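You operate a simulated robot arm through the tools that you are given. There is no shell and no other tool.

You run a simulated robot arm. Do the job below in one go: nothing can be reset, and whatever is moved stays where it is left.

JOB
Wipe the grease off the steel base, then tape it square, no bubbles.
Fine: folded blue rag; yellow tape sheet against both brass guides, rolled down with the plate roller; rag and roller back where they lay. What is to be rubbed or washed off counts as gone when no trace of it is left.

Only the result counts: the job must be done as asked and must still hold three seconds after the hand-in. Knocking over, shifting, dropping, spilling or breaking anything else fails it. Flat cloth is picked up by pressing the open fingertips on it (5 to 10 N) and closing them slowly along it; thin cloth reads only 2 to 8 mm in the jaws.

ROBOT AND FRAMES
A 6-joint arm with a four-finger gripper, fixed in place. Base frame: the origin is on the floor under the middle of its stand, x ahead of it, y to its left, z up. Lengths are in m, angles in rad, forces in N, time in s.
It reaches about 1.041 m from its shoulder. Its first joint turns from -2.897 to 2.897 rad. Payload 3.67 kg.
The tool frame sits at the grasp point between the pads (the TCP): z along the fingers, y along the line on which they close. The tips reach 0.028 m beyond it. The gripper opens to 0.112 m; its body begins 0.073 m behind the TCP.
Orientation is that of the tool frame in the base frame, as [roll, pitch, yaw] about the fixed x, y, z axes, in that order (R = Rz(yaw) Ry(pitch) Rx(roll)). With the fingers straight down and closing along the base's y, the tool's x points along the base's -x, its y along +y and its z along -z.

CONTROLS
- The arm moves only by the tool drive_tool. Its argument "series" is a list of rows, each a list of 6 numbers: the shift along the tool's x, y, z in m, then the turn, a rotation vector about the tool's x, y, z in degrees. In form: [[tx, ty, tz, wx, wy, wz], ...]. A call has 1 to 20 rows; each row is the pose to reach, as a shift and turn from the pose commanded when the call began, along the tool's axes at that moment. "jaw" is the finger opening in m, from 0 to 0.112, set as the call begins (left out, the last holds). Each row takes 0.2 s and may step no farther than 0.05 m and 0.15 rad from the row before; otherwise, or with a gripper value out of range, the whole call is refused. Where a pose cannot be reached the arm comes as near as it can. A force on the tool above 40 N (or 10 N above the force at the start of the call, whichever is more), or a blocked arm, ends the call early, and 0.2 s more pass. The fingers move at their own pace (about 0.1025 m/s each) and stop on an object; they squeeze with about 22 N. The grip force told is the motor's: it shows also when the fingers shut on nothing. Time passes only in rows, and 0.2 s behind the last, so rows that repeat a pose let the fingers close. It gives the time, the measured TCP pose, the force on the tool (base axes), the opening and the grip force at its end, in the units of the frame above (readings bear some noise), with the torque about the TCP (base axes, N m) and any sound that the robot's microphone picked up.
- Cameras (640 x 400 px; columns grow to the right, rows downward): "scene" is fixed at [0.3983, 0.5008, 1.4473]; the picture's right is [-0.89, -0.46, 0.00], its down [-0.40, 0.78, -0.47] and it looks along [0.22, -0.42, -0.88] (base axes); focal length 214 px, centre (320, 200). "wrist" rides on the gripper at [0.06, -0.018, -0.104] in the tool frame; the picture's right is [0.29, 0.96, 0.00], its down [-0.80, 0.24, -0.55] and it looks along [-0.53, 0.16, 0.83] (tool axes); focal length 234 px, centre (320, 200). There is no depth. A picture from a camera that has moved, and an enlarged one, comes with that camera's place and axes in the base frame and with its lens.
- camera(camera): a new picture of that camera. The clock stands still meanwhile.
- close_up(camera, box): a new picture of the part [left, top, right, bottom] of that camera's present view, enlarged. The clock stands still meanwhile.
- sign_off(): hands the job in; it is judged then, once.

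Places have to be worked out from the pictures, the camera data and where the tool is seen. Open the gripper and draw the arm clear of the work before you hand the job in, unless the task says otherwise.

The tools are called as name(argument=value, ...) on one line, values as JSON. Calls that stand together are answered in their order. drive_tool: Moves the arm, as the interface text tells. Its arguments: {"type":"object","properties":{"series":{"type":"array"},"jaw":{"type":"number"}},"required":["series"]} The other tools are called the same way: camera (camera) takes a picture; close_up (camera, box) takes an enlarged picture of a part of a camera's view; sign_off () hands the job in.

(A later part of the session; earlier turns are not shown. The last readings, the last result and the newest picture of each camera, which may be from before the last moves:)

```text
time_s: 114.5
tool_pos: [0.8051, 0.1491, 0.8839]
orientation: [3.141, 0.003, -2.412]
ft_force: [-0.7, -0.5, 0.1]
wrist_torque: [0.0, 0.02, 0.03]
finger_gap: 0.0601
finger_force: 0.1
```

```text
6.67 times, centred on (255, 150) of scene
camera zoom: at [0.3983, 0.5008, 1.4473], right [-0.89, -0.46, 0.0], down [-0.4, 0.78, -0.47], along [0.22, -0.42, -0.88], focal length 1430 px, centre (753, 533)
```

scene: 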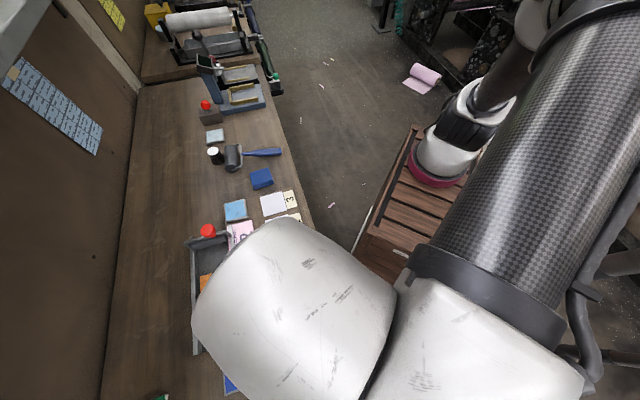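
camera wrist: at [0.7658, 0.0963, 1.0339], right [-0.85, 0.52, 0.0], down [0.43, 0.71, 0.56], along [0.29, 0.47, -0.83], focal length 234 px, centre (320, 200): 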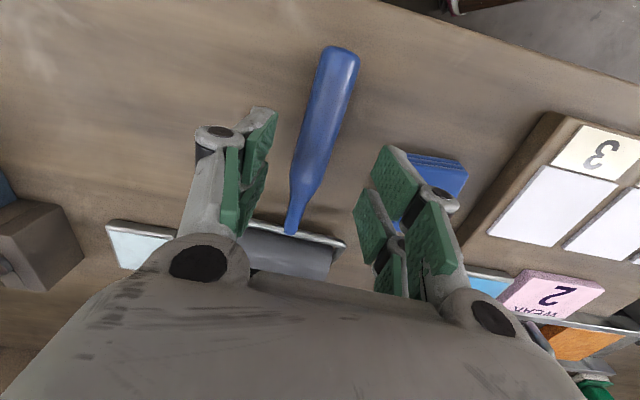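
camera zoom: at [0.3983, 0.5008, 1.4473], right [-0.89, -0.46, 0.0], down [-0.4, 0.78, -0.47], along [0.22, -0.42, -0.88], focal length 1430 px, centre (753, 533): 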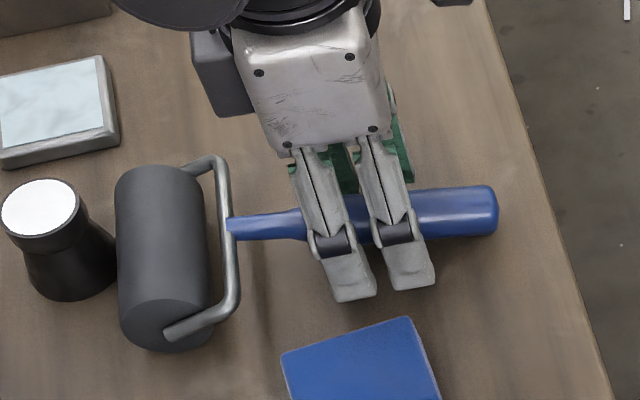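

The handle is between the pads with their far ends near the shoulder. I lower 2.5 mm and close.

drive_tool(series=[[0, 0, 0.0015, 0, 0, 0], [0, 0, 0.0025, 0, 0, 0], [0, 0, 0.0025, 0, 0, 0]])

drive_tool(series=[[0, 0, 0, 0, 0, 0], [0, 0, 0, 0, 0, 0], [0, 0, 0, 0, 0, 0]], jaw=0.032)

drive_tool(series=[[0, 0, 0, 0, 0, 0], [0, 0, 0, 0, 0, 0], [0, 0, 0, 0, 0, 0]], jaw=0.01)

close_up(camera="wrist", box=[220, 20, 440, 260])

close_up(camera="scene", box=[210, 120, 300, 180])

```text
time_s: 115.3
tool_pos: [0.8073, 0.148, 0.8824]
orientation: [3.139, 0.001, -2.415]
ft_force: [-0.1, -0.2, 0.8]
wrist_torque: [0.0, -0.02, -0.01]
finger_gap: 0.06
finger_force: 0.1
```

```text
time_s: 116.1
tool_pos: [0.8062, 0.1484, 0.8815]
orientation: [3.139, 0.001, -2.414]
ft_force: [0.2, -0.5, 0.4]
wrist_torque: [-0.01, -0.02, 0.03]
finger_gap: 0.032
finger_force: 0.1
```

```text
time_s: 116.9
tool_pos: [0.8045, 0.1475, 0.8815]
orientation: [3.139, 0.001, -2.412]
ft_force: [0.2, 0.6, 0.3]
wrist_torque: [-0.01, 0.01, -0.11]
finger_gap: 0.0245
finger_force: 22.4
```

```text
1.67 times, centred on (330, 140) of wrist
camera zoom: at [0.7719, 0.0951, 0.986], right [-0.85, 0.52, 0.0], down [0.43, 0.71, 0.56], along [0.29, 0.47, -0.83], focal length 390 px, centre (303, 300)
```

zoom: 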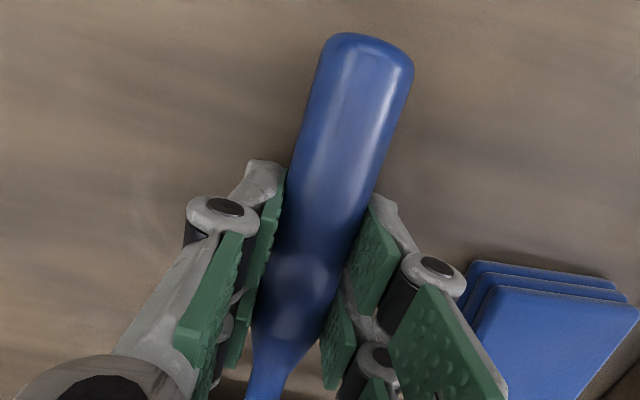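

```text
6.67 times, centred on (255, 150) of scene
camera zoom: at [0.3983, 0.5008, 1.4473], right [-0.89, -0.46, 0.0], down [-0.4, 0.78, -0.47], along [0.22, -0.42, -0.88], focal length 1430 px, centre (753, 533)
```

zoom: 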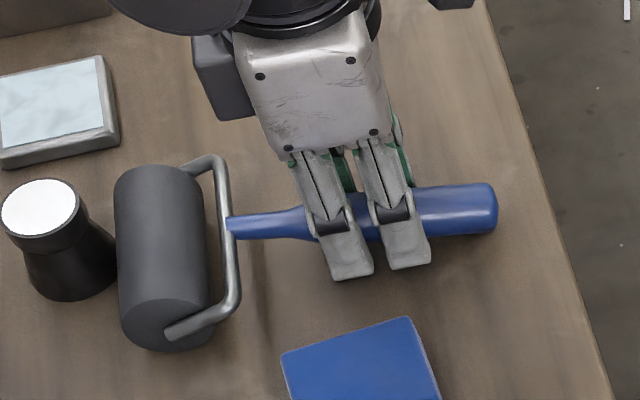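

Gripped at 0.0245 m with 22 N, and the roller did not shift (release pose: TCP≈(0.805,0.148,0.8815), yaw −2.413). I lift slowly and check for droop.

drive_tool(series=[[0, 0, -0.003, 0, 0, 0], [0, 0, -0.008, 0, 0, 0], [0, 0, -0.015, 0, 0, 0], [0, 0, -0.025, 0, 0, 0], [0, 0, -0.025, 0, 0, 0]])

close_up(camera="wrist", box=[220, 20, 440, 260])

close_up(camera="scene", box=[210, 120, 300, 180])

```text
time_s: 118.1
tool_pos: [0.8048, 0.148, 0.9066]
orientation: [3.141, 0.002, -2.414]
ft_force: [0.7, 0.6, -1.8]
wrist_torque: [-0.08, 0.03, -0.01]
finger_gap: 0.0248
finger_force: 22.2
```

```text
1.67 times, centred on (330, 140) of wrist
camera zoom: at [0.7724, 0.0949, 1.0106], right [-0.85, 0.52, 0.0], down [0.43, 0.71, 0.56], along [0.29, 0.47, -0.83], focal length 390 px, centre (303, 300)
```

zoom: 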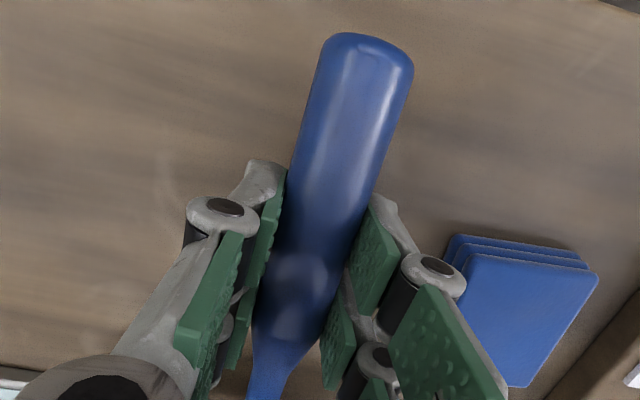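

```text
6.67 times, centred on (255, 150) of scene
camera zoom: at [0.3983, 0.5008, 1.4473], right [-0.89, -0.46, 0.0], down [-0.4, 0.78, -0.47], along [0.22, -0.42, -0.88], focal length 1430 px, centre (753, 533)
```

zoom: 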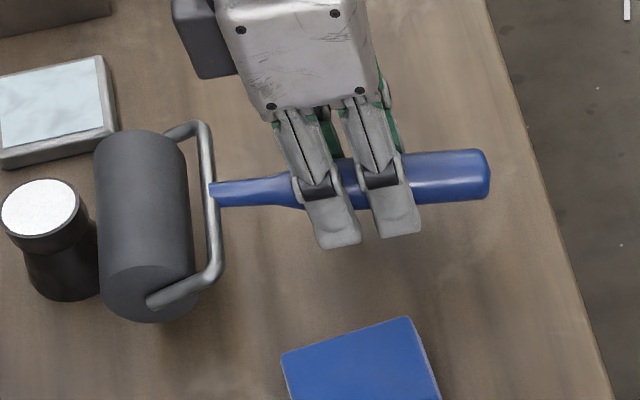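

No droop: the roller is light (≈2 N) and firmly held. I lift to z≈1.05 and carry it to above the tape, turning +3.25° so the roller axis is parallel to guide 1.

drive_tool(series=[[0, 0, -0.045, 0, 0, 0], [0, 0, -0.09, 0, 0, 0], [0, 0, -0.135, 0, 0, 0], [0.0015, 0.035, -0.16, 0, 0, -0.3], [0.0035, 0.08, -0.17, 0, 0, -0.6], [0.0054, 0.125, -0.17, 0, 0, -0.9], [0.0073, 0.17, -0.17, 0, 0, -1.2], [0.0092, 0.215, -0.17, 0, 0, -1.5], [0.0111, 0.26, -0.17, 0, 0, -1.8], [0.013, 0.305, -0.17, 0, 0, -2.1], [0.0149, 0.35, -0.17, 0, 0, -2.4], [0.0167, 0.395, -0.17, 0, 0, -2.7], [0.0186, 0.44, -0.17, 0, 0, -3.0], [0.0205, 0.485, -0.17, 0, 0, -3.15], [0.0222, 0.5296, -0.17, 0, 0, -3.25], [0.0222, 0.5296, -0.17, 0, 0, -3.25]])

camera(camera="wrist")

camera(camera="scene")

```text
time_s: 121.5
tool_pos: [0.4333, 0.5288, 1.0766]
orientation: [-3.141, 0.002, -2.358]
ft_force: [-0.4, 0.3, -1.5]
wrist_torque: [-0.05, 0.04, 0.02]
finger_gap: 0.0245
finger_force: 21.8
```

```text
taken
camera wrist: at [0.4032, 0.4734, 1.1803], right [-0.88, 0.47, 0.0], down [0.39, 0.73, 0.56], along [0.26, 0.49, -0.83], focal length 234 px, centre (320, 200)
```

wrist: 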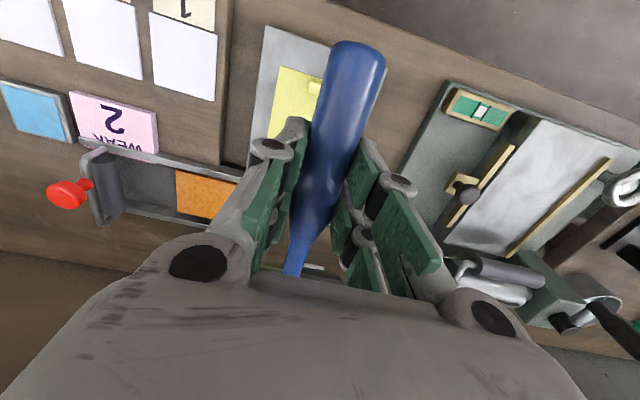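

```text
taken
```

scene: 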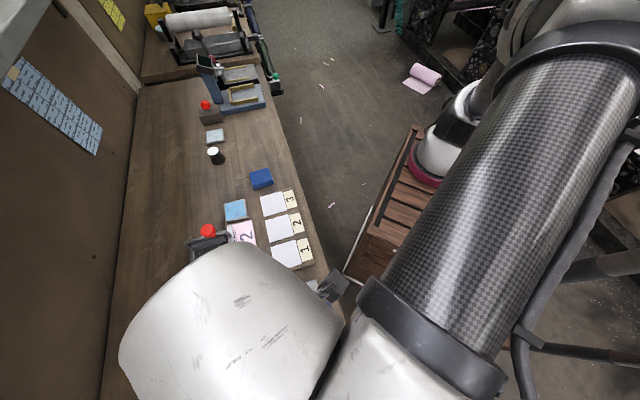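

The cylinder hides behind the gripper body in the wrist view, so I rely on geometry: axle ≈103 mm ahead of the TCP. I pitch the tool 20° so the handle and fingertips will clear the tab, and lower to z≈0.98 above the tape.

drive_tool(series=[[0.0128, -0.0035, 0.01, 0, 5, 0], [0.0128, -0.0035, 0.03, 0, 10, 0], [0.0128, -0.0035, 0.05, 0, 15, 0], [0.0128, -0.0035, 0.075, 0, 20, 0], [0.0128, -0.0035, 0.0966, 0, 20, 0], [0.0128, -0.0035, 0.0966, 0, 20, 0]])

camera(camera="wrist")

camera(camera="scene")

```text
time_s: 122.9
tool_pos: [0.4298, 0.5159, 0.9802]
orientation: [3.14, -0.349, -2.357]
ft_force: [-0.3, 0.0, -1.7]
wrist_torque: [-0.07, 0.07, 0.01]
finger_gap: 0.0246
finger_force: 22.1
```

```text
taken
camera wrist: at [0.4271, 0.489, 1.0988], right [-0.87, 0.49, 0.1], down [0.49, 0.83, 0.25], along [0.04, 0.27, -0.96], focal length 234 px, centre (320, 200)
```

wrist: 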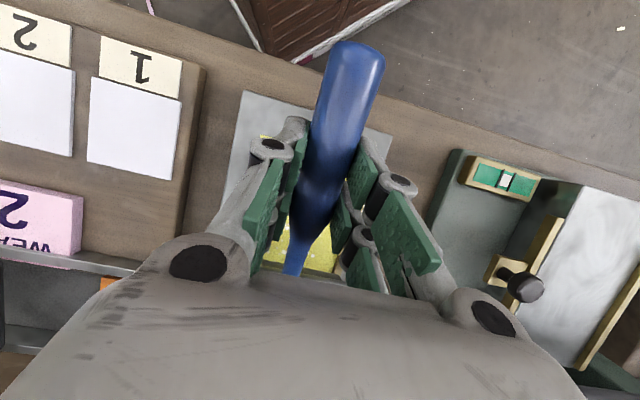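

```text
taken
```

scene: 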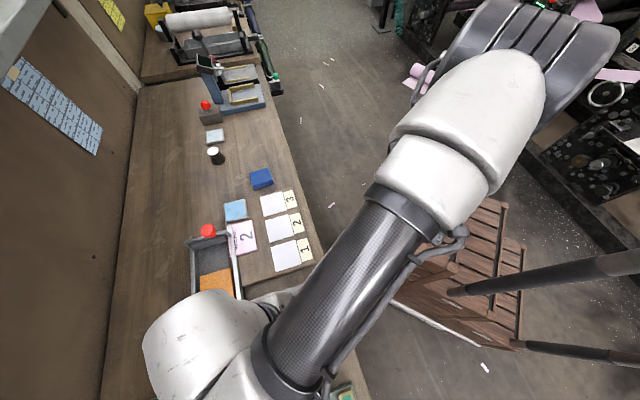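

I zoom in to see where the frame/cylinder is over the tape.

close_up(camera="wrist", box=[210, 80, 430, 290])

```text
1.90 times, centred on (320, 185) of wrist
camera zoom: at [0.4271, 0.489, 1.0988], right [-0.87, 0.49, 0.1], down [0.49, 0.83, 0.25], along [0.04, 0.27, -0.96], focal length 446 px, centre (320, 229)
```

zoom: 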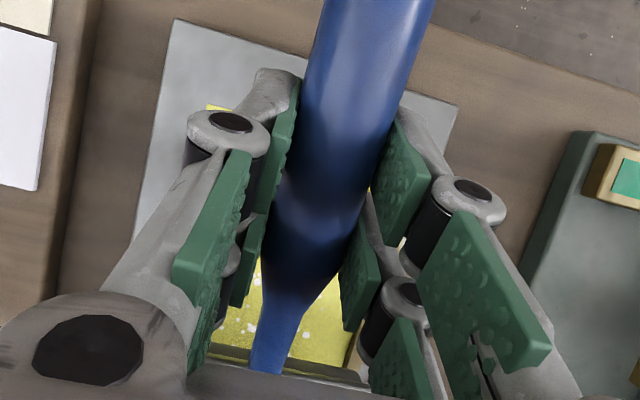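

I lower vertically (compensating for the tilted tool axes) to about 10 mm above the expected contact, then creep.

drive_tool(series=[[-0.00274, 0, 0.00752, 0, 0, 0], [-0.00547, 0, 0.01504, 0, 0, 0], [-0.00752, 0, 0.02068, 0, 0, 0], [-0.00752, 0, 0.02068, 0, 0, 0]])

drive_tool(series=[[-0.00068, 0, 0.00188, 0, 0, 0], [-0.00137, 0, 0.00376, 0, 0, 0], [-0.00171, 0, 0.0047, 0, 0, 0]])

```text
time_s: 123.9
tool_pos: [0.4296, 0.5165, 0.9592]
orientation: [-3.141, -0.349, -2.356]
ft_force: [0.2, 0.5, -2.3]
wrist_torque: [-0.07, 0.06, 0.02]
finger_gap: 0.0245
finger_force: 21.6
```

```text
time_s: 124.7
tool_pos: [0.4304, 0.5161, 0.9559]
orientation: [3.141, -0.348, -2.356]
ft_force: [-0.1, -0.6, -1.2]
wrist_torque: [-0.1, 0.05, 0.0]
finger_gap: 0.0245
finger_force: 22.1
```

Not in contact yet (only the roller's weight). I creep further.

drive_tool(series=[[-0.00034, 0, 0.00094, 0, 0, 0], [-0.00068, 0, 0.00188, 0, 0, 0], [-0.00103, 0, 0.00282, 0, 0, 0]])

drive_tool(series=[[-0.00034, 0, 0.00094, 0, 0, 0], [-0.00068, 0, 0.00188, 0, 0, 0]])

```text
time_s: 125.5
tool_pos: [0.4304, 0.5176, 0.9516]
orientation: [3.139, -0.348, -2.357]
ft_force: [0.0, 0.3, -0.3]
wrist_torque: [-0.02, 0.05, 0.0]
finger_gap: 0.0247
finger_force: 21.5
```

```text
time_s: 126.1
tool_pos: [0.4301, 0.5173, 0.9497]
orientation: [3.139, -0.347, -2.355]
ft_force: [0.1, -0.6, 4.5]
wrist_torque: [0.36, -0.43, -0.07]
finger_gap: 0.0245
finger_force: 21.8
```

Contact: about 6 N on the tape, roughly 0.10 m ahead of the TCP, i.e. about 25 mm from guide 1. I roll toward the robot, keeping height, and stop before the tab.

drive_tool(series=[[0.0047, 0, 0.00171, 0, 0, 0], [0.0094, 0, 0.00342, 0, 0, 0], [0.0141, 0, 0.00513, 0, 0, 0], [0.0188, 0, 0.00684, 0, 0, 0], [0.0235, 0, 0.00855, 0, 0, 0], [0.0282, 0, 0.01026, 0, 0, 0], [0.0329, 0, 0.01197, 0, 0, 0], [0.0376, 0, 0.01368, 0, 0, 0]])

close_up(camera="wrist", box=[210, 80, 430, 290])

```text
time_s: 127.9
tool_pos: [0.4012, 0.4899, 0.9486]
orientation: [3.139, -0.345, -2.356]
ft_force: [1.8, -0.6, 4.4]
wrist_torque: [0.38, -0.48, -0.13]
finger_gap: 0.0245
finger_force: 21.6
```

```text
1.90 times, centred on (320, 185) of wrist
camera zoom: at [0.3983, 0.4617, 1.0664], right [-0.87, 0.49, 0.1], down [0.49, 0.83, 0.25], along [0.04, 0.27, -0.96], focal length 446 px, centre (320, 229)
```

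zoom: 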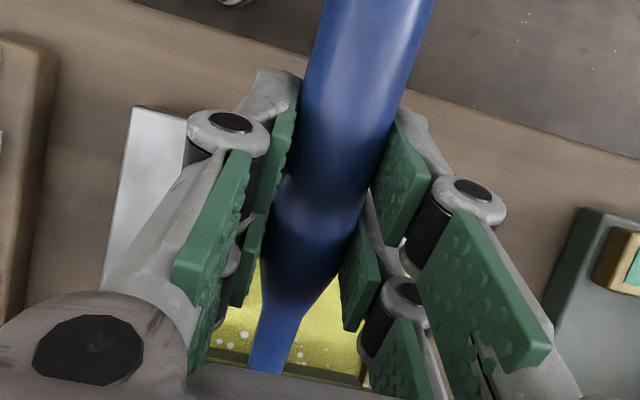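

Rolling steadily at ~6 N. I continue 30 mm more toward the tab.

drive_tool(series=[[0.0047, 0, 0.00171, 0, 0, 0], [0.0094, 0, 0.00342, 0, 0, 0], [0.0141, 0, 0.00513, 0, 0, 0], [0.0188, 0, 0.00684, 0, 0, 0], [0.0235, 0, 0.00855, 0, 0, 0], [0.0263, 0, 0.00958, 0, 0, 0], [0.0263, 0, 0.00958, 0, 0, 0]])

close_up(camera="wrist", box=[210, 80, 430, 290])

```text
time_s: 129.5
tool_pos: [0.3807, 0.4702, 0.9505]
orientation: [3.139, -0.348, -2.355]
ft_force: [0.8, -0.3, -1.8]
wrist_torque: [-0.05, 0.04, -0.02]
finger_gap: 0.0246
finger_force: 22.4
```

```text
1.90 times, centred on (320, 185) of wrist
camera zoom: at [0.3783, 0.442, 1.0679], right [-0.87, 0.49, 0.1], down [0.49, 0.83, 0.25], along [0.04, 0.27, -0.96], focal length 446 px, centre (320, 229)
```

zoom: 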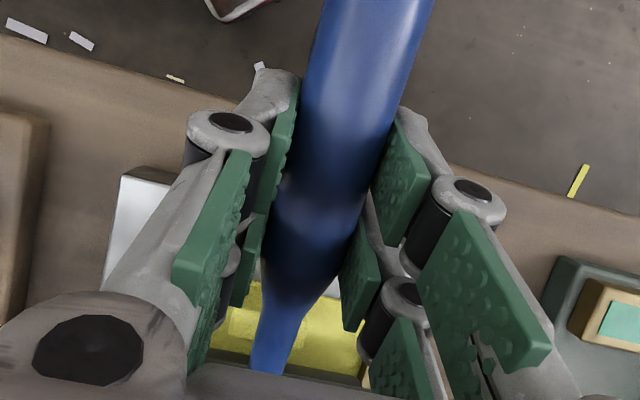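

Contact was lost here (only the roller's weight is felt). I lower in small steps to find it again.

drive_tool(series=[[-0.00034, 0, 0.00094, 0, 0, 0], [-0.00034, 0, 0.00094, 0, 0, 0]])

drive_tool(series=[[-0.00034, 0, 0.00094, 0, 0, 0], [-0.00034, 0, 0.00094, 0, 0, 0]])

```text
time_s: 130.1
tool_pos: [0.3819, 0.4688, 0.9473]
orientation: [3.141, -0.347, -2.356]
ft_force: [-0.1, 0.0, -1.6]
wrist_torque: [-0.07, 0.06, 0.03]
finger_gap: 0.0246
finger_force: 21.9
```

```text
time_s: 130.7
tool_pos: [0.3824, 0.4703, 0.9468]
orientation: [3.139, -0.346, -2.356]
ft_force: [-0.4, -1.1, 2.0]
wrist_torque: [0.23, -0.25, -0.03]
finger_gap: 0.0244
finger_force: 21.5
```

Contact resumes ~1.5 mm lower. I roll back outward at this height and watch the force to learn whether the surface is raised (bubbles) in the middle.

drive_tool(series=[[-0.0047, 0, -0.00171, 0, 0, 0], [-0.0094, 0, -0.00342, 0, 0, 0], [-0.0141, 0, -0.00513, 0, 0, 0]])

drive_tool(series=[[-0.0047, 0, -0.00171, 0, 0, 0], [-0.0094, 0, -0.00342, 0, 0, 0], [-0.0141, 0, -0.00513, 0, 0, 0]])

close_up(camera="wrist", box=[210, 80, 430, 290])

```text
time_s: 131.5
tool_pos: [0.3926, 0.4793, 0.9463]
orientation: [-3.14, -0.347, -2.357]
ft_force: [-0.7, 0.5, 2.5]
wrist_torque: [0.24, -0.23, 0.14]
finger_gap: 0.0244
finger_force: 22.0
```

```text
time_s: 132.3
tool_pos: [0.4039, 0.4909, 0.9478]
orientation: [3.141, -0.344, -2.356]
ft_force: [0.3, 0.2, 3.5]
wrist_torque: [0.32, -0.31, -0.06]
finger_gap: 0.0246
finger_force: 22.0
```

```text
1.90 times, centred on (320, 185) of wrist
camera zoom: at [0.4003, 0.4628, 1.0651], right [-0.87, 0.49, 0.1], down [0.49, 0.83, 0.25], along [0.04, 0.27, -0.96], focal length 446 px, centre (320, 229)
```

zoom: 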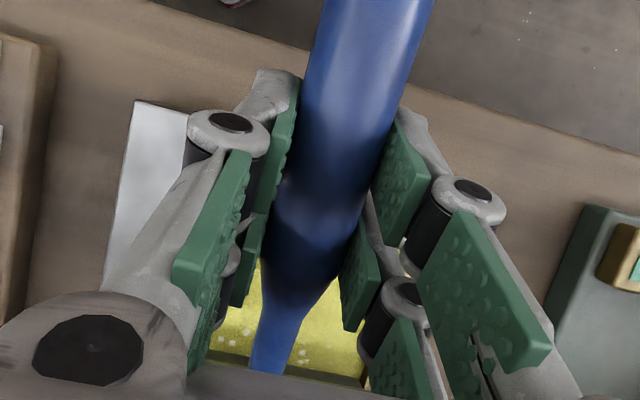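

Force is about steady (3–5 N of contact). I roll on toward guide 1.

drive_tool(series=[[-0.0047, 0, -0.00171, 0, 0, 0], [-0.0094, 0, -0.00342, 0, 0, 0], [-0.0141, 0, -0.00513, 0, 0, 0], [-0.0188, 0, -0.00684, 0, 0, 0], [-0.0235, 0, -0.00855, 0, 0, 0], [-0.0282, 0, -0.01026, 0, 0, 0], [-0.0329, 0, -0.01197, 0, 0, 0]])

drive_tool(series=[[-0.0028, 0, -0.00103, 0, 0, 0], [-0.0056, 0, -0.00205, 0, 0, 0]])

```text
time_s: 133.9
tool_pos: [0.4271, 0.5168, 0.9459]
orientation: [-3.14, -0.347, -2.356]
ft_force: [-0.4, -0.7, -1.1]
wrist_torque: [0.01, 0.02, 0.02]
finger_gap: 0.0243
finger_force: 22.0
```

```text
time_s: 134.5
tool_pos: [0.4302, 0.5194, 0.9463]
orientation: [-3.141, -0.348, -2.357]
ft_force: [0.7, -0.7, -1.8]
wrist_torque: [-0.04, 0.07, 0.02]
finger_gap: 0.0247
finger_force: 21.7
```

The surface under the roller has dropped a few millimetres compared with the first contact, so the tape is settling. I lift and look at the tape from above.

drive_tool(series=[[0.01, 0, -0.03, 0, 0, 0], [0.025, 0, -0.07, 0, 0, 0], [0.04, 0, -0.11, 0, 0, 0], [0.0, 0, -0.14, 0, 0, 0], [-0.045, 0, -0.16, 0, 0, 0], [-0.09, 0, -0.17, 0, 0, 0], [-0.09, 0, -0.17, 0, 0, 0]])

camera(camera="wrist")

```text
time_s: 136.1
tool_pos: [0.5052, 0.5692, 1.0635]
orientation: [3.138, -0.343, -2.357]
ft_force: [-0.4, -0.2, -2.6]
wrist_torque: [-0.06, 0.02, 0.03]
finger_gap: 0.0245
finger_force: 22.3
out of reach, approached as far as the arm can: row 5, 6, 7
```

```text
taken
camera wrist: at [0.5019, 0.542, 1.1823], right [-0.87, 0.49, 0.1], down [0.49, 0.83, 0.25], along [0.04, 0.27, -0.96], focal length 234 px, centre (320, 200)
```

wrist: 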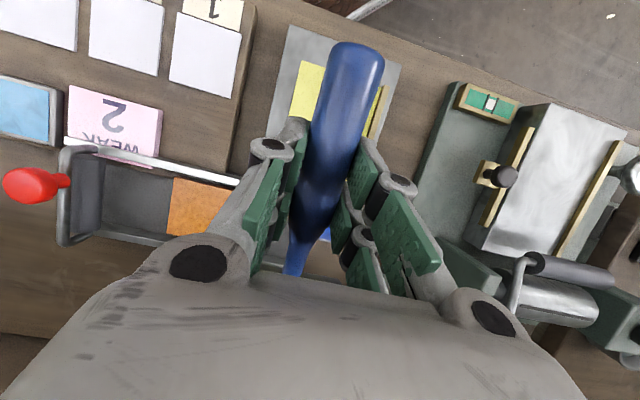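

The handle hides the tape here. I move sideways along the bench so the scene camera gets a clear view.

drive_tool(series=[[0.008, -0.0411, -0.0024, 0, 0, 0], [0.016, -0.0822, -0.0049, 0, 0, 0], [0.024, -0.1233, -0.0073, 0, 0, 0], [0.032, -0.1644, -0.0098, 0, 0, 0], [0.04, -0.2055, -0.0122, 0, 0, 0], [0.0475, -0.2466, -0.0146, 0, 0, 0], [0.0555, -0.2877, -0.0171, 0, 0, 0], [0.0634, -0.3288, -0.0195, 0, 0, 0], [0.0634, -0.3288, -0.0195, 0, 0, 0]])

close_up(camera="scene", box=[210, 270, 350, 358])

camera(camera="scene")

```text
time_s: 138.1
tool_pos: [0.7036, 0.3001, 1.1056]
orientation: [3.14, -0.347, -2.356]
ft_force: [0.3, 0.1, -2.1]
wrist_torque: [-0.06, 0.04, 0.01]
finger_gap: 0.0244
finger_force: 22.1
```

```text
4.55 times, centred on (280, 314) of scene
camera zoom: at [0.3983, 0.5008, 1.4473], right [-0.89, -0.46, 0.0], down [-0.4, 0.78, -0.47], along [0.22, -0.42, -0.88], focal length 975 px, centre (502, -318)
```

zoom: 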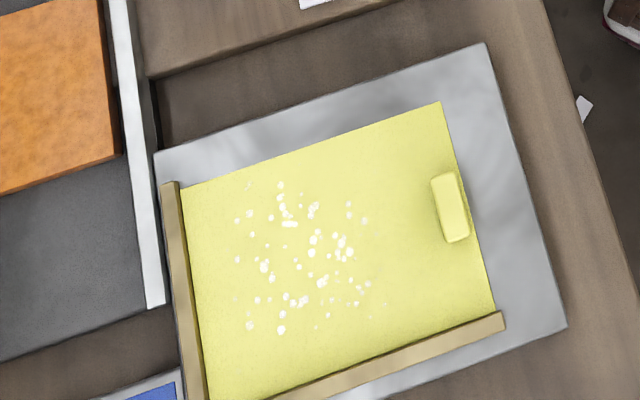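

```text
taken
```

scene: 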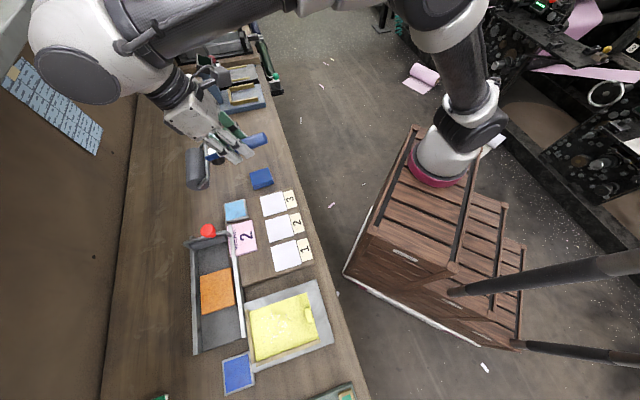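

The white specks (bubbles) on the tab-side half have shrunk where the roller pressed; the rest remains. I enlarge to see precisely.

close_up(camera="scene", box=[246, 292, 326, 352])

close_up(camera="scene", box=[170, 120, 290, 200])

```text
6.67 times, centred on (286, 322) of scene
camera zoom: at [0.3983, 0.5008, 1.4473], right [-0.89, -0.46, 0.0], down [-0.4, 0.78, -0.47], along [0.22, -0.42, -0.88], focal length 1430 px, centre (547, -613)
```

zoom: 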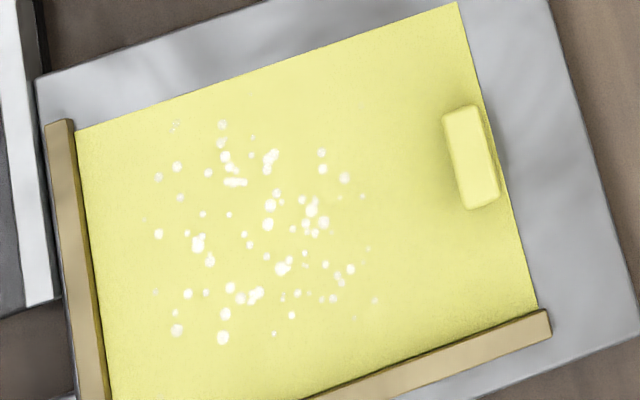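

```text
5.00 times, centred on (230, 160) of scene
camera zoom: at [0.3983, 0.5008, 1.4473], right [-0.89, -0.46, 0.0], down [-0.4, 0.78, -0.47], along [0.22, -0.42, -0.88], focal length 1072 px, centre (770, 400)
```

zoom: 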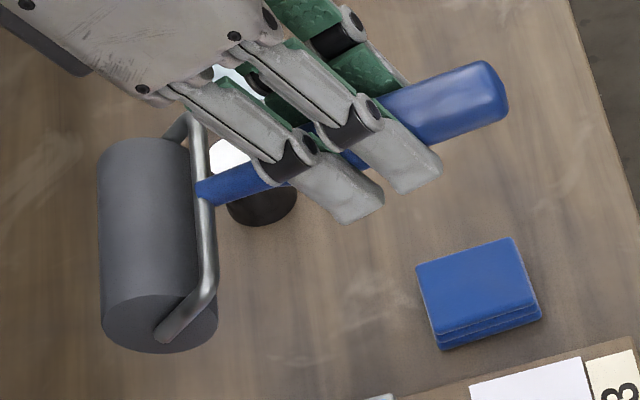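

I check whether the handle has rotated in the jaws by comparing with the earlier pre-contact view.

close_up(camera="wrist", box=[210, 80, 430, 290])

close_up(camera="wrist", box=[270, 20, 400, 150])

```text
1.90 times, centred on (320, 185) of wrist
camera zoom: at [0.7013, 0.2725, 1.2234], right [-0.87, 0.49, 0.1], down [0.49, 0.83, 0.25], along [0.04, 0.27, -0.96], focal length 446 px, centre (320, 229)
```

zoom: 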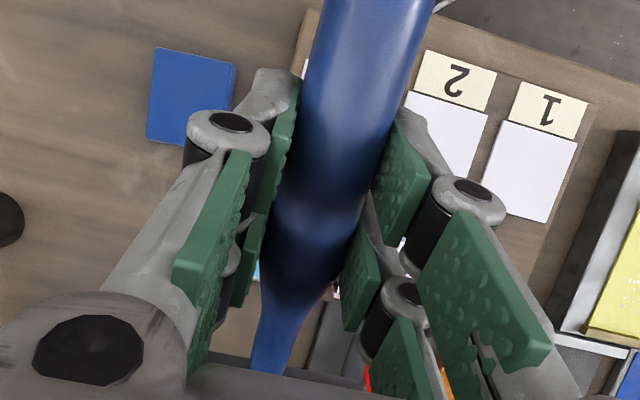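

```text
3.08 times, centred on (335, 85) of wrist
camera zoom: at [0.7013, 0.2725, 1.2234], right [-0.87, 0.49, 0.1], down [0.49, 0.83, 0.25], along [0.04, 0.27, -0.96], focal length 720 px, centre (274, 554)
```

zoom: 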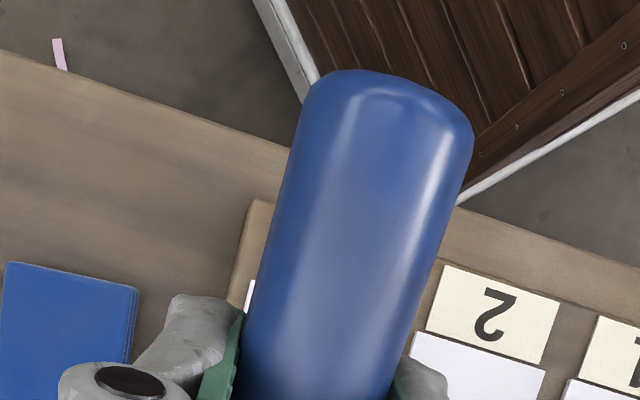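

The handle seems steady, but the grip torque limits the pressing force to about 6 N at this lever arm. I return to the tape and will pitch a bit more (30°) to shorten the lever, then do repeated firm passes.

drive_tool(series=[[0.0012, 0.0434, 0.0105, 0, 0, 0], [0.0024, 0.0868, 0.021, 0, 0, 0], [0.0035, 0.1302, 0.0315, 0, 0, 0], [0.0047, 0.1737, 0.042, 0, 0, 0], [0.0059, 0.2171, 0.0524, 0, 0, 0], [0.007, 0.2605, 0.0629, 0, 0, 0], [0.0082, 0.3039, 0.0734, 0, 0, 0], [0.0094, 0.3473, 0.0839, 0, 0, 0], [0.0094, 0.3473, 0.0839, 0, 0, 0]])

drive_tool(series=[[0, 0, 0, 0, 5, 0], [0, 0, 0, 0, 10, 0], [0, 0, 0, 0, 10, 0]])

```text
time_s: 140.1
tool_pos: [0.4274, 0.5217, 1.0291]
orientation: [3.141, -0.345, -2.356]
ft_force: [0.0, -0.1, -1.5]
wrist_torque: [-0.02, 0.08, -0.01]
finger_gap: 0.0244
finger_force: 22.1
```

```text
time_s: 140.9
tool_pos: [0.4294, 0.5204, 1.0297]
orientation: [3.139, -0.52, -2.359]
ft_force: [0.1, 0.0, -2.2]
wrist_torque: [-0.04, 0.03, 0.01]
finger_gap: 0.0246
finger_force: 22.5
```

Pitch is now 30°. I lower vertically to just above the expected contact, then creep.

drive_tool(series=[[-0.0143, 0, 0.025, 0, 0, 0], [-0.0248, 0, 0.0434, 0, 0, 0], [-0.0287, 0, 0.0501, 0, 0, 0], [-0.0287, 0, 0.0501, 0, 0, 0]])

drive_tool(series=[[-0.00099, 0, 0.00174, 0, 0, 0], [-0.00199, 0, 0.00347, 0, 0, 0], [-0.00248, 0, 0.00434, 0, 0, 0]])

```text
time_s: 141.9
tool_pos: [0.4301, 0.5197, 0.9704]
orientation: [3.139, -0.521, -2.357]
ft_force: [-0.3, -0.2, -1.5]
wrist_torque: [-0.03, 0.08, 0.01]
finger_gap: 0.0248
finger_force: 21.6
```

```text
time_s: 142.7
tool_pos: [0.4292, 0.5194, 0.9655]
orientation: [3.139, -0.52, -2.357]
ft_force: [0.3, 0.1, -2.6]
wrist_torque: [-0.06, 0.02, 0.02]
finger_gap: 0.0244
finger_force: 22.3
```

Not yet touching at 0.966. I creep on in 1 mm steps.

drive_tool(series=[[-0.0005, 0, 0.00087, 0, 0, 0], [-0.00099, 0, 0.00174, 0, 0, 0], [-0.00149, 0, 0.0026, 0, 0, 0]])

drive_tool(series=[[-0.0005, 0, 0.00087, 0, 0, 0], [-0.00099, 0, 0.00174, 0, 0, 0]])

```text
time_s: 143.5
tool_pos: [0.4285, 0.52, 0.963]
orientation: [-3.141, -0.522, -2.357]
ft_force: [0.3, 0.2, 4.5]
wrist_torque: [0.29, -0.31, 0.01]
finger_gap: 0.0245
finger_force: 21.8
```

```text
time_s: 144.1
tool_pos: [0.4298, 0.5195, 0.9621]
orientation: [3.139, -0.519, -2.357]
ft_force: [-0.4, -0.6, 5.1]
wrist_torque: [0.41, -0.4, 0.05]
finger_gap: 0.0243
finger_force: 21.5
```

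Contact force saturates near 7 N (grip torque limit), contact about 30 mm from guide 1. I roll toward the tab over 68 mm.

drive_tool(series=[[0.00434, 0, 0.00248, 0, 0, 0], [0.00868, 0, 0.00497, 0, 0, 0], [0.01302, 0, 0.00745, 0, 0, 0], [0.01736, 0, 0.00994, 0, 0, 0], [0.0217, 0, 0.01242, 0, 0, 0], [0.02603, 0, 0.01491, 0, 0, 0], [0.03037, 0, 0.01739, 0, 0, 0]])

drive_tool(series=[[0.00434, 0, 0.00248, 0, 0, 0], [0.00868, 0, 0.00497, 0, 0, 0], [0.01302, 0, 0.00745, 0, 0, 0], [0.01736, 0, 0.00994, 0, 0, 0], [0.0217, 0, 0.01242, 0, 0, 0], [0.02603, 0, 0.01491, 0, 0, 0], [0.0286, 0, 0.0164, 0, 0, 0]])

```text
time_s: 145.7
tool_pos: [0.4048, 0.4945, 0.9611]
orientation: [3.14, -0.52, -2.356]
ft_force: [-0.5, -0.1, 2.7]
wrist_torque: [0.26, -0.28, 0.02]
finger_gap: 0.0245
finger_force: 21.9
```

```text
time_s: 147.3
tool_pos: [0.3806, 0.4708, 0.963]
orientation: [3.14, -0.522, -2.358]
ft_force: [0.0, 0.4, -1.7]
wrist_torque: [-0.06, 0.06, 0.0]
finger_gap: 0.0243
finger_force: 22.4
```

The force decays over time (slow creep in the grip under torque), so quick strokes with a little downward feed are better. I re-establish contact at the tab end.

drive_tool(series=[[-0.0005, 0, 0.00087, 0, 0, 0], [-0.00099, 0, 0.00174, 0, 0, 0]])

drive_tool(series=[[-0.0005, 0, 0.00087, 0, 0, 0], [-0.00099, 0, 0.00174, 0, 0, 0]])

```text
time_s: 147.9
tool_pos: [0.3807, 0.4714, 0.9606]
orientation: [3.14, -0.522, -2.356]
ft_force: [-0.9, 1.3, 4.6]
wrist_torque: [0.46, -0.4, 0.07]
finger_gap: 0.0245
finger_force: 21.9
```

```text
time_s: 148.5
tool_pos: [0.3807, 0.4709, 0.9575]
orientation: [3.14, -0.52, -2.356]
ft_force: [-0.5, 0.3, 5.0]
wrist_torque: [0.4, -0.4, 0.04]
finger_gap: 0.0242
finger_force: 21.7
```

Contact is 6–7 N. I do two fast back-and-forth strokes over 70 mm with a small downward feed.

drive_tool(series=[[-0.0122, 0, -0.00687, 0, 0, 0], [-0.0244, 0, -0.01375, 0, 0, 0], [-0.0366, 0, -0.02062, 0, 0, 0], [-0.0488, 0, -0.02749, 0, 0, 0], [-0.061, 0, -0.03437, 0, 0, 0], [-0.0489, 0, -0.02732, 0, 0, 0], [-0.0368, 0, -0.02027, 0, 0, 0], [-0.0247, 0, -0.01323, 0, 0, 0], [-0.0126, 0, -0.00618, 0, 0, 0], [-0.0005, 0, 0.00087, 0, 0, 0], [-0.0127, 0, -0.00601, 0, 0, 0], [-0.0249, 0, -0.01288, 0, 0, 0], [-0.0371, 0, -0.01975, 0, 0, 0], [-0.0493, 0, -0.02662, 0, 0, 0], [-0.0615, 0, -0.0335, 0, 0, 0], [-0.0494, 0, -0.02645, 0, 0, 0], [-0.0373, 0, -0.0194, 0, 0, 0], [-0.0252, 0, -0.01236, 0, 0, 0], [-0.0131, 0, -0.00531, 0, 0, 0], [-0.001, 0, 0.00174, 0, 0, 0]])

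```text
time_s: 152.7
tool_pos: [0.3806, 0.4714, 0.955]
orientation: [-3.141, -0.521, -2.356]
ft_force: [0.1, 0.9, -0.8]
wrist_torque: [-0.07, 0.05, 0.02]
finger_gap: 0.0244
finger_force: 21.5
```

I lift, move aside and look at the tape with the scene camera.

drive_tool(series=[[0.0224, 0, -0.039, 0, 0, 0], [0.0447, 0, -0.0781, 0, 0, 0], [0.0447, -0.043, -0.0781, 0, 0, 0], [0.0447, -0.086, -0.0781, 0, 0, 0], [0.0447, -0.129, -0.0781, 0, 0, 0], [0.0447, -0.172, -0.0781, 0, 0, 0], [0.0447, -0.215, -0.0781, 0, 0, 0], [0.0447, -0.258, -0.0781, 0, 0, 0], [0.0447, -0.3, -0.0781, 0, 0, 0]])

close_up(camera="scene", box=[246, 292, 326, 352])

camera(camera="scene")

```text
time_s: 154.7
tool_pos: [0.5928, 0.2607, 1.0485]
orientation: [-3.14, -0.523, -2.354]
ft_force: [-1.1, 0.3, -0.8]
wrist_torque: [-0.05, -0.02, -0.03]
finger_gap: 0.0244
finger_force: 21.5
```

```text
6.67 times, centred on (286, 322) of scene
camera zoom: at [0.3983, 0.5008, 1.4473], right [-0.89, -0.46, 0.0], down [-0.4, 0.78, -0.47], along [0.22, -0.42, -0.88], focal length 1430 px, centre (547, -613)
```

zoom: 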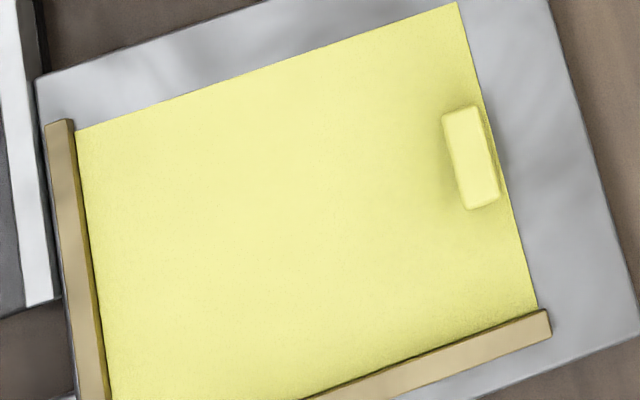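

```text
taken
```

scene: 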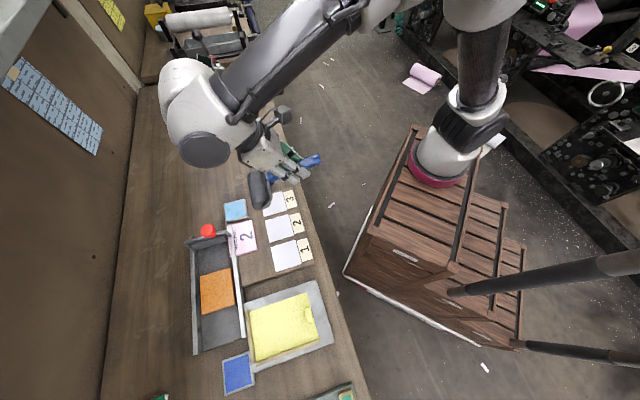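

The bubbles are all gone and the tape still sits square. I check at higher magnification for leftover specks and the edges.

close_up(camera="scene", box=[250, 300, 290, 330])

close_up(camera="scene", box=[280, 292, 320, 322])

close_up(camera="scene", box=[250, 325, 330, 365])

```text
13.33 times, centred on (270, 315) of scene
camera zoom: at [0.3983, 0.5008, 1.4473], right [-0.89, -0.46, 0.0], down [-0.4, 0.78, -0.47], along [0.22, -0.42, -0.88], focal length 2860 px, centre (987, -1333)
```

zoom: 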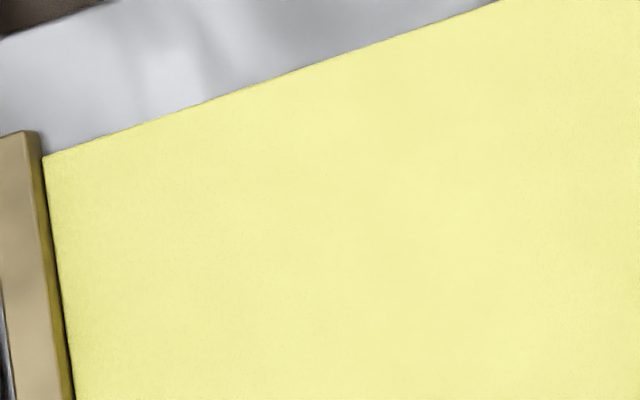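

```text
13.33 times, centred on (300, 307) of scene
camera zoom: at [0.3983, 0.5008, 1.4473], right [-0.89, -0.46, 0.0], down [-0.4, 0.78, -0.47], along [0.22, -0.42, -0.88], focal length 2860 px, centre (587, -1227)
```

zoom: 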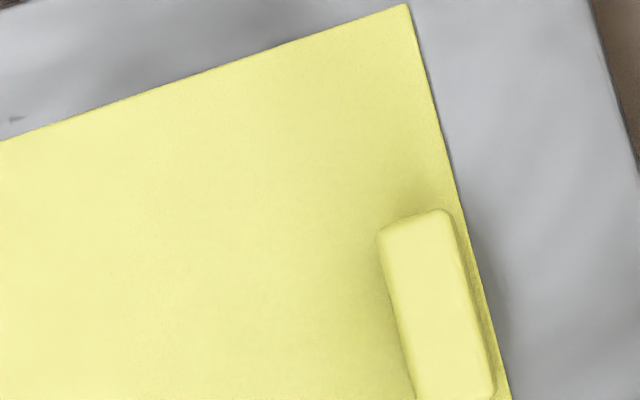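

```text
8.00 times, centred on (290, 345) of scene
camera zoom: at [0.3983, 0.5008, 1.4473], right [-0.89, -0.46, 0.0], down [-0.4, 0.78, -0.47], along [0.22, -0.42, -0.88], focal length 1716 px, centre (560, -960)
```

zoom: 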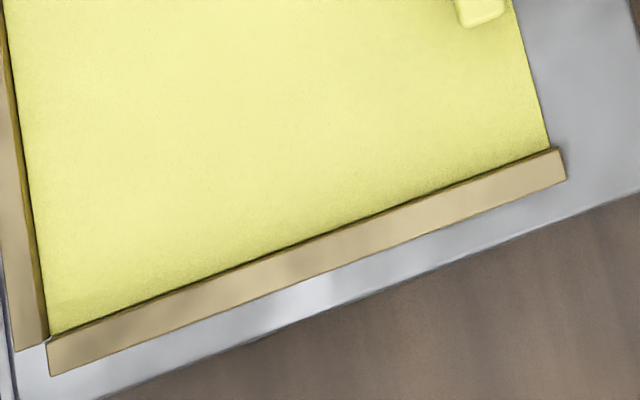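

The tape is tight against both guides. There is a tiny dark mark on the bare steel margin; I zoom there to make sure it is not grease.

close_up(camera="scene", box=[270, 290, 294, 308])

close_up(camera="scene", box=[210, 270, 350, 358])

```text
16.00 times, centred on (282, 299) of scene
camera zoom: at [0.3983, 0.5008, 1.4473], right [-0.89, -0.46, 0.0], down [-0.4, 0.78, -0.47], along [0.22, -0.42, -0.88], focal length 3432 px, centre (928, -1384)
```

zoom: 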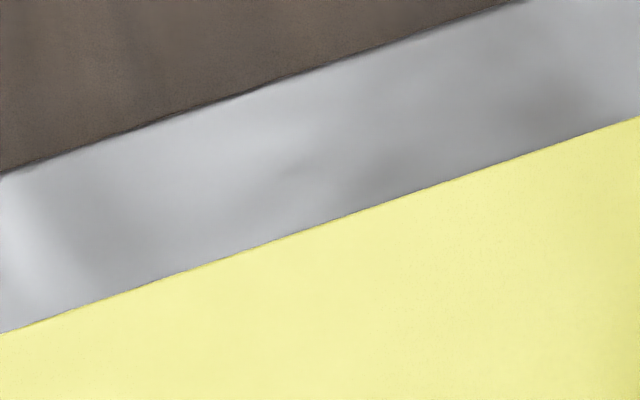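

```text
4.55 times, centred on (280, 314) of scene
camera zoom: at [0.3983, 0.5008, 1.4473], right [-0.89, -0.46, 0.0], down [-0.4, 0.78, -0.47], along [0.22, -0.42, -0.88], focal length 975 px, centre (502, -318)
```

zoom: 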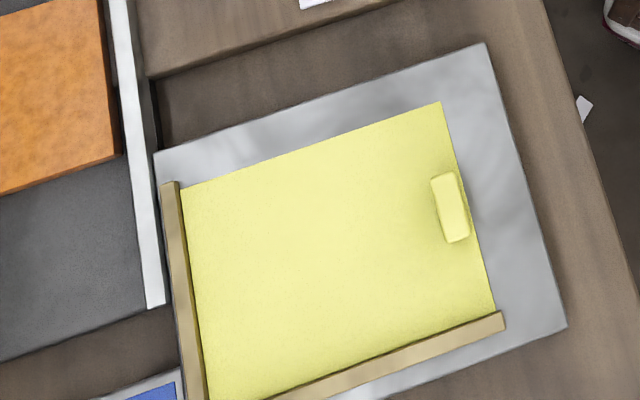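

Only brushed-steel texture, so the tape work is done. Now the roller goes back. I un-pitch the tool to about 6° (the handle crept ~6° in the grip) and raise a bit.

drive_tool(series=[[0.006, 0, -0.01, 0, -6, 0], [0.011, 0, -0.02, 0, -12, 0], [0.017, 0, -0.03, 0, -18, 0], [0.0224, 0, -0.039, 0, -24, 0], [0.0224, 0, -0.039, 0, -24, 0]])

close_up(camera="scene", box=[200, 110, 340, 220])

camera(camera="wrist")

```text
time_s: 155.9
tool_pos: [0.5927, 0.2587, 1.0921]
orientation: [3.14, -0.101, -2.355]
ft_force: [-0.5, -0.5, -2.0]
wrist_torque: [-0.04, 0.06, 0.02]
finger_gap: 0.0244
finger_force: 22.0
```

```text
3.64 times, centred on (270, 165) of scene
camera zoom: at [0.3983, 0.5008, 1.4473], right [-0.89, -0.46, 0.0], down [-0.4, 0.78, -0.47], along [0.22, -0.42, -0.88], focal length 780 px, centre (502, 327)
```

zoom: 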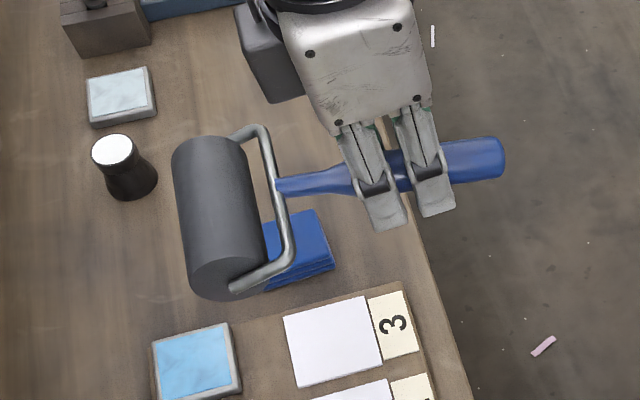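

```text
taken
camera wrist: at [0.5706, 0.2122, 1.2006], right [-0.88, 0.47, 0.03], down [0.43, 0.77, 0.47], along [0.2, 0.43, -0.88], focal length 234 px, centre (320, 200)
```

wrist: 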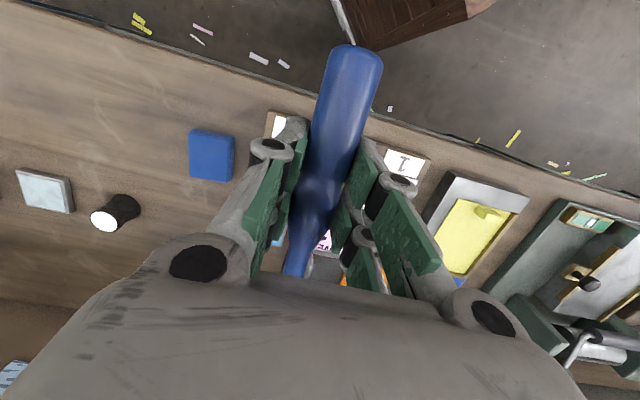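

Rag and bottle are undisturbed below. I carry the roller back above its place with the original heading.

drive_tool(series=[[-0.0134, -0.0381, 0.0, -0.05, 0, 0.54], [-0.0268, -0.0762, 0.0, -0.11, 0, 1.08], [-0.0403, -0.1143, 0.015, -0.16, 0, 1.62], [-0.0537, -0.1523, 0.04, -0.22, 0, 2.15], [-0.0671, -0.1904, 0.065, -0.27, 0, 2.69], [-0.0805, -0.2285, 0.0843, -0.33, 0, 3.23], [-0.0805, -0.2285, 0.0843, -0.33, 0, 3.23]])

close_up(camera="scene", box=[190, 100, 310, 180])

camera(camera="wrist")

```text
time_s: 157.5
tool_pos: [0.8051, 0.1493, 0.996]
orientation: [3.141, -0.102, -2.413]
ft_force: [-0.1, 0.5, -1.7]
wrist_torque: [-0.02, 0.05, 0.01]
finger_gap: 0.0244
finger_force: 21.5
```

```text
5.00 times, centred on (250, 140) of scene
camera zoom: at [0.3983, 0.5008, 1.4473], right [-0.89, -0.46, 0.0], down [-0.4, 0.78, -0.47], along [0.22, -0.42, -0.88], focal length 1072 px, centre (670, 500)
```

zoom: 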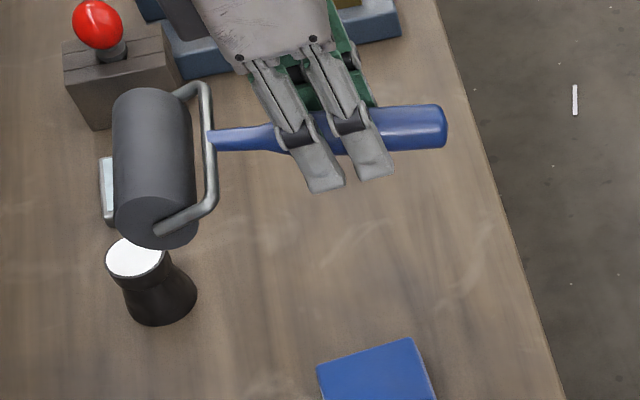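

```text
taken
camera wrist: at [0.7797, 0.1035, 1.1057], right [-0.85, 0.52, 0.03], down [0.47, 0.74, 0.47], along [0.22, 0.41, -0.88], focal length 234 px, centre (320, 200)
```

wrist: 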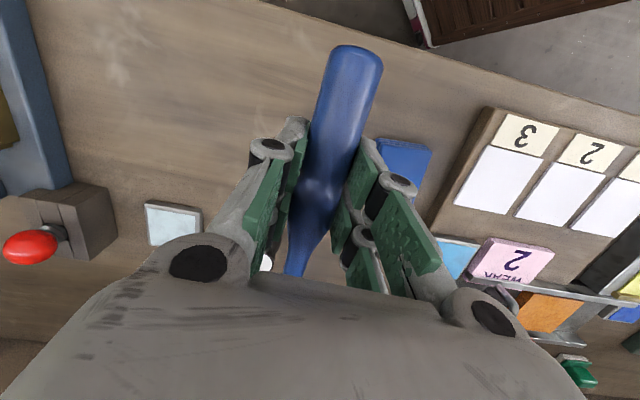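

Before lowering near the little bottle, I keep the roller ~8 mm back toward the robot, and descend to about 30 mm above the resting height.

drive_tool(series=[[0.004, 0, 0.03, 0, 0, 0], [0.003, 0, 0.06, 0, 0, 0], [-0.0007, 0, 0.0864, 0, 0, 0], [-0.0007, 0, 0.0864, 0, 0, 0]])

close_up(camera="scene", box=[210, 120, 300, 180])

```text
time_s: 158.5
tool_pos: [0.7991, 0.1441, 0.9115]
orientation: [3.141, -0.102, -2.413]
ft_force: [-0.8, 0.0, -2.3]
wrist_torque: [-0.05, 0.07, 0.02]
finger_gap: 0.0246
finger_force: 22.1
```

```text
6.67 times, centred on (255, 150) of scene
camera zoom: at [0.3983, 0.5008, 1.4473], right [-0.89, -0.46, 0.0], down [-0.4, 0.78, -0.47], along [0.22, -0.42, -0.88], focal length 1430 px, centre (753, 533)
```

zoom: 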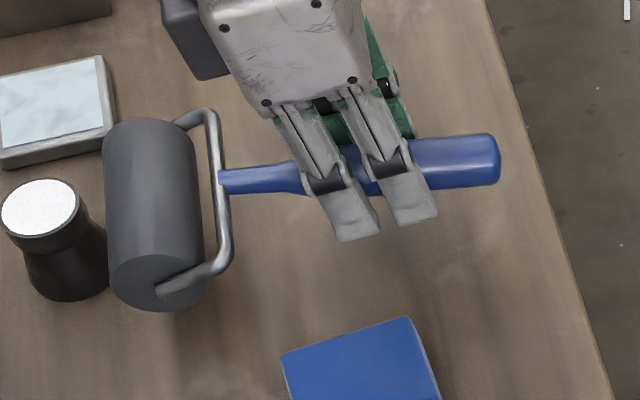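

Comparing with the reference pictures, the handle end sits slightly high, so the creep was a bit less than assumed. I reduce the pitch by 1.8° and lower to ~4 mm above rest.

drive_tool(series=[[-0.0009, 0, 0.0085, 0, -0.9, 0], [-0.0018, 0, 0.017, 0, -1.8, 0], [-0.0024, 0, 0.0235, 0, -1.8, 0], [-0.0026, 0, 0.0254, 0, -1.8, 0], [-0.0026, 0, 0.0254, 0, -1.8, 0]])

close_up(camera="scene", box=[210, 120, 300, 180])

```text
time_s: 159.7
tool_pos: [0.799, 0.1422, 0.8867]
orientation: [-3.14, -0.071, -2.411]
ft_force: [-0.6, 0.4, -1.2]
wrist_torque: [-0.07, 0.08, 0.01]
finger_gap: 0.0245
finger_force: 22.5
```

```text
6.67 times, centred on (255, 150) of scene
camera zoom: at [0.3983, 0.5008, 1.4473], right [-0.89, -0.46, 0.0], down [-0.4, 0.78, -0.47], along [0.22, -0.42, -0.88], focal length 1430 px, centre (753, 533)
```

zoom: 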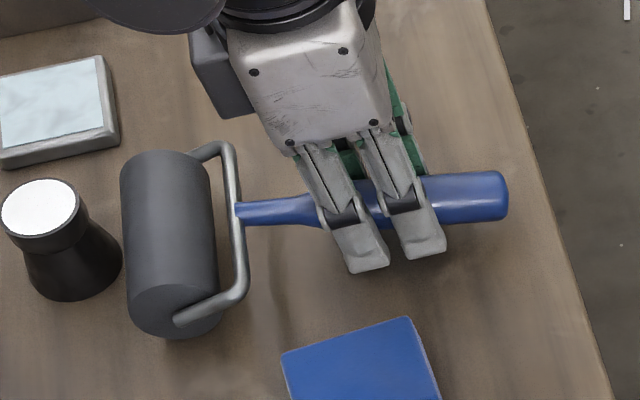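

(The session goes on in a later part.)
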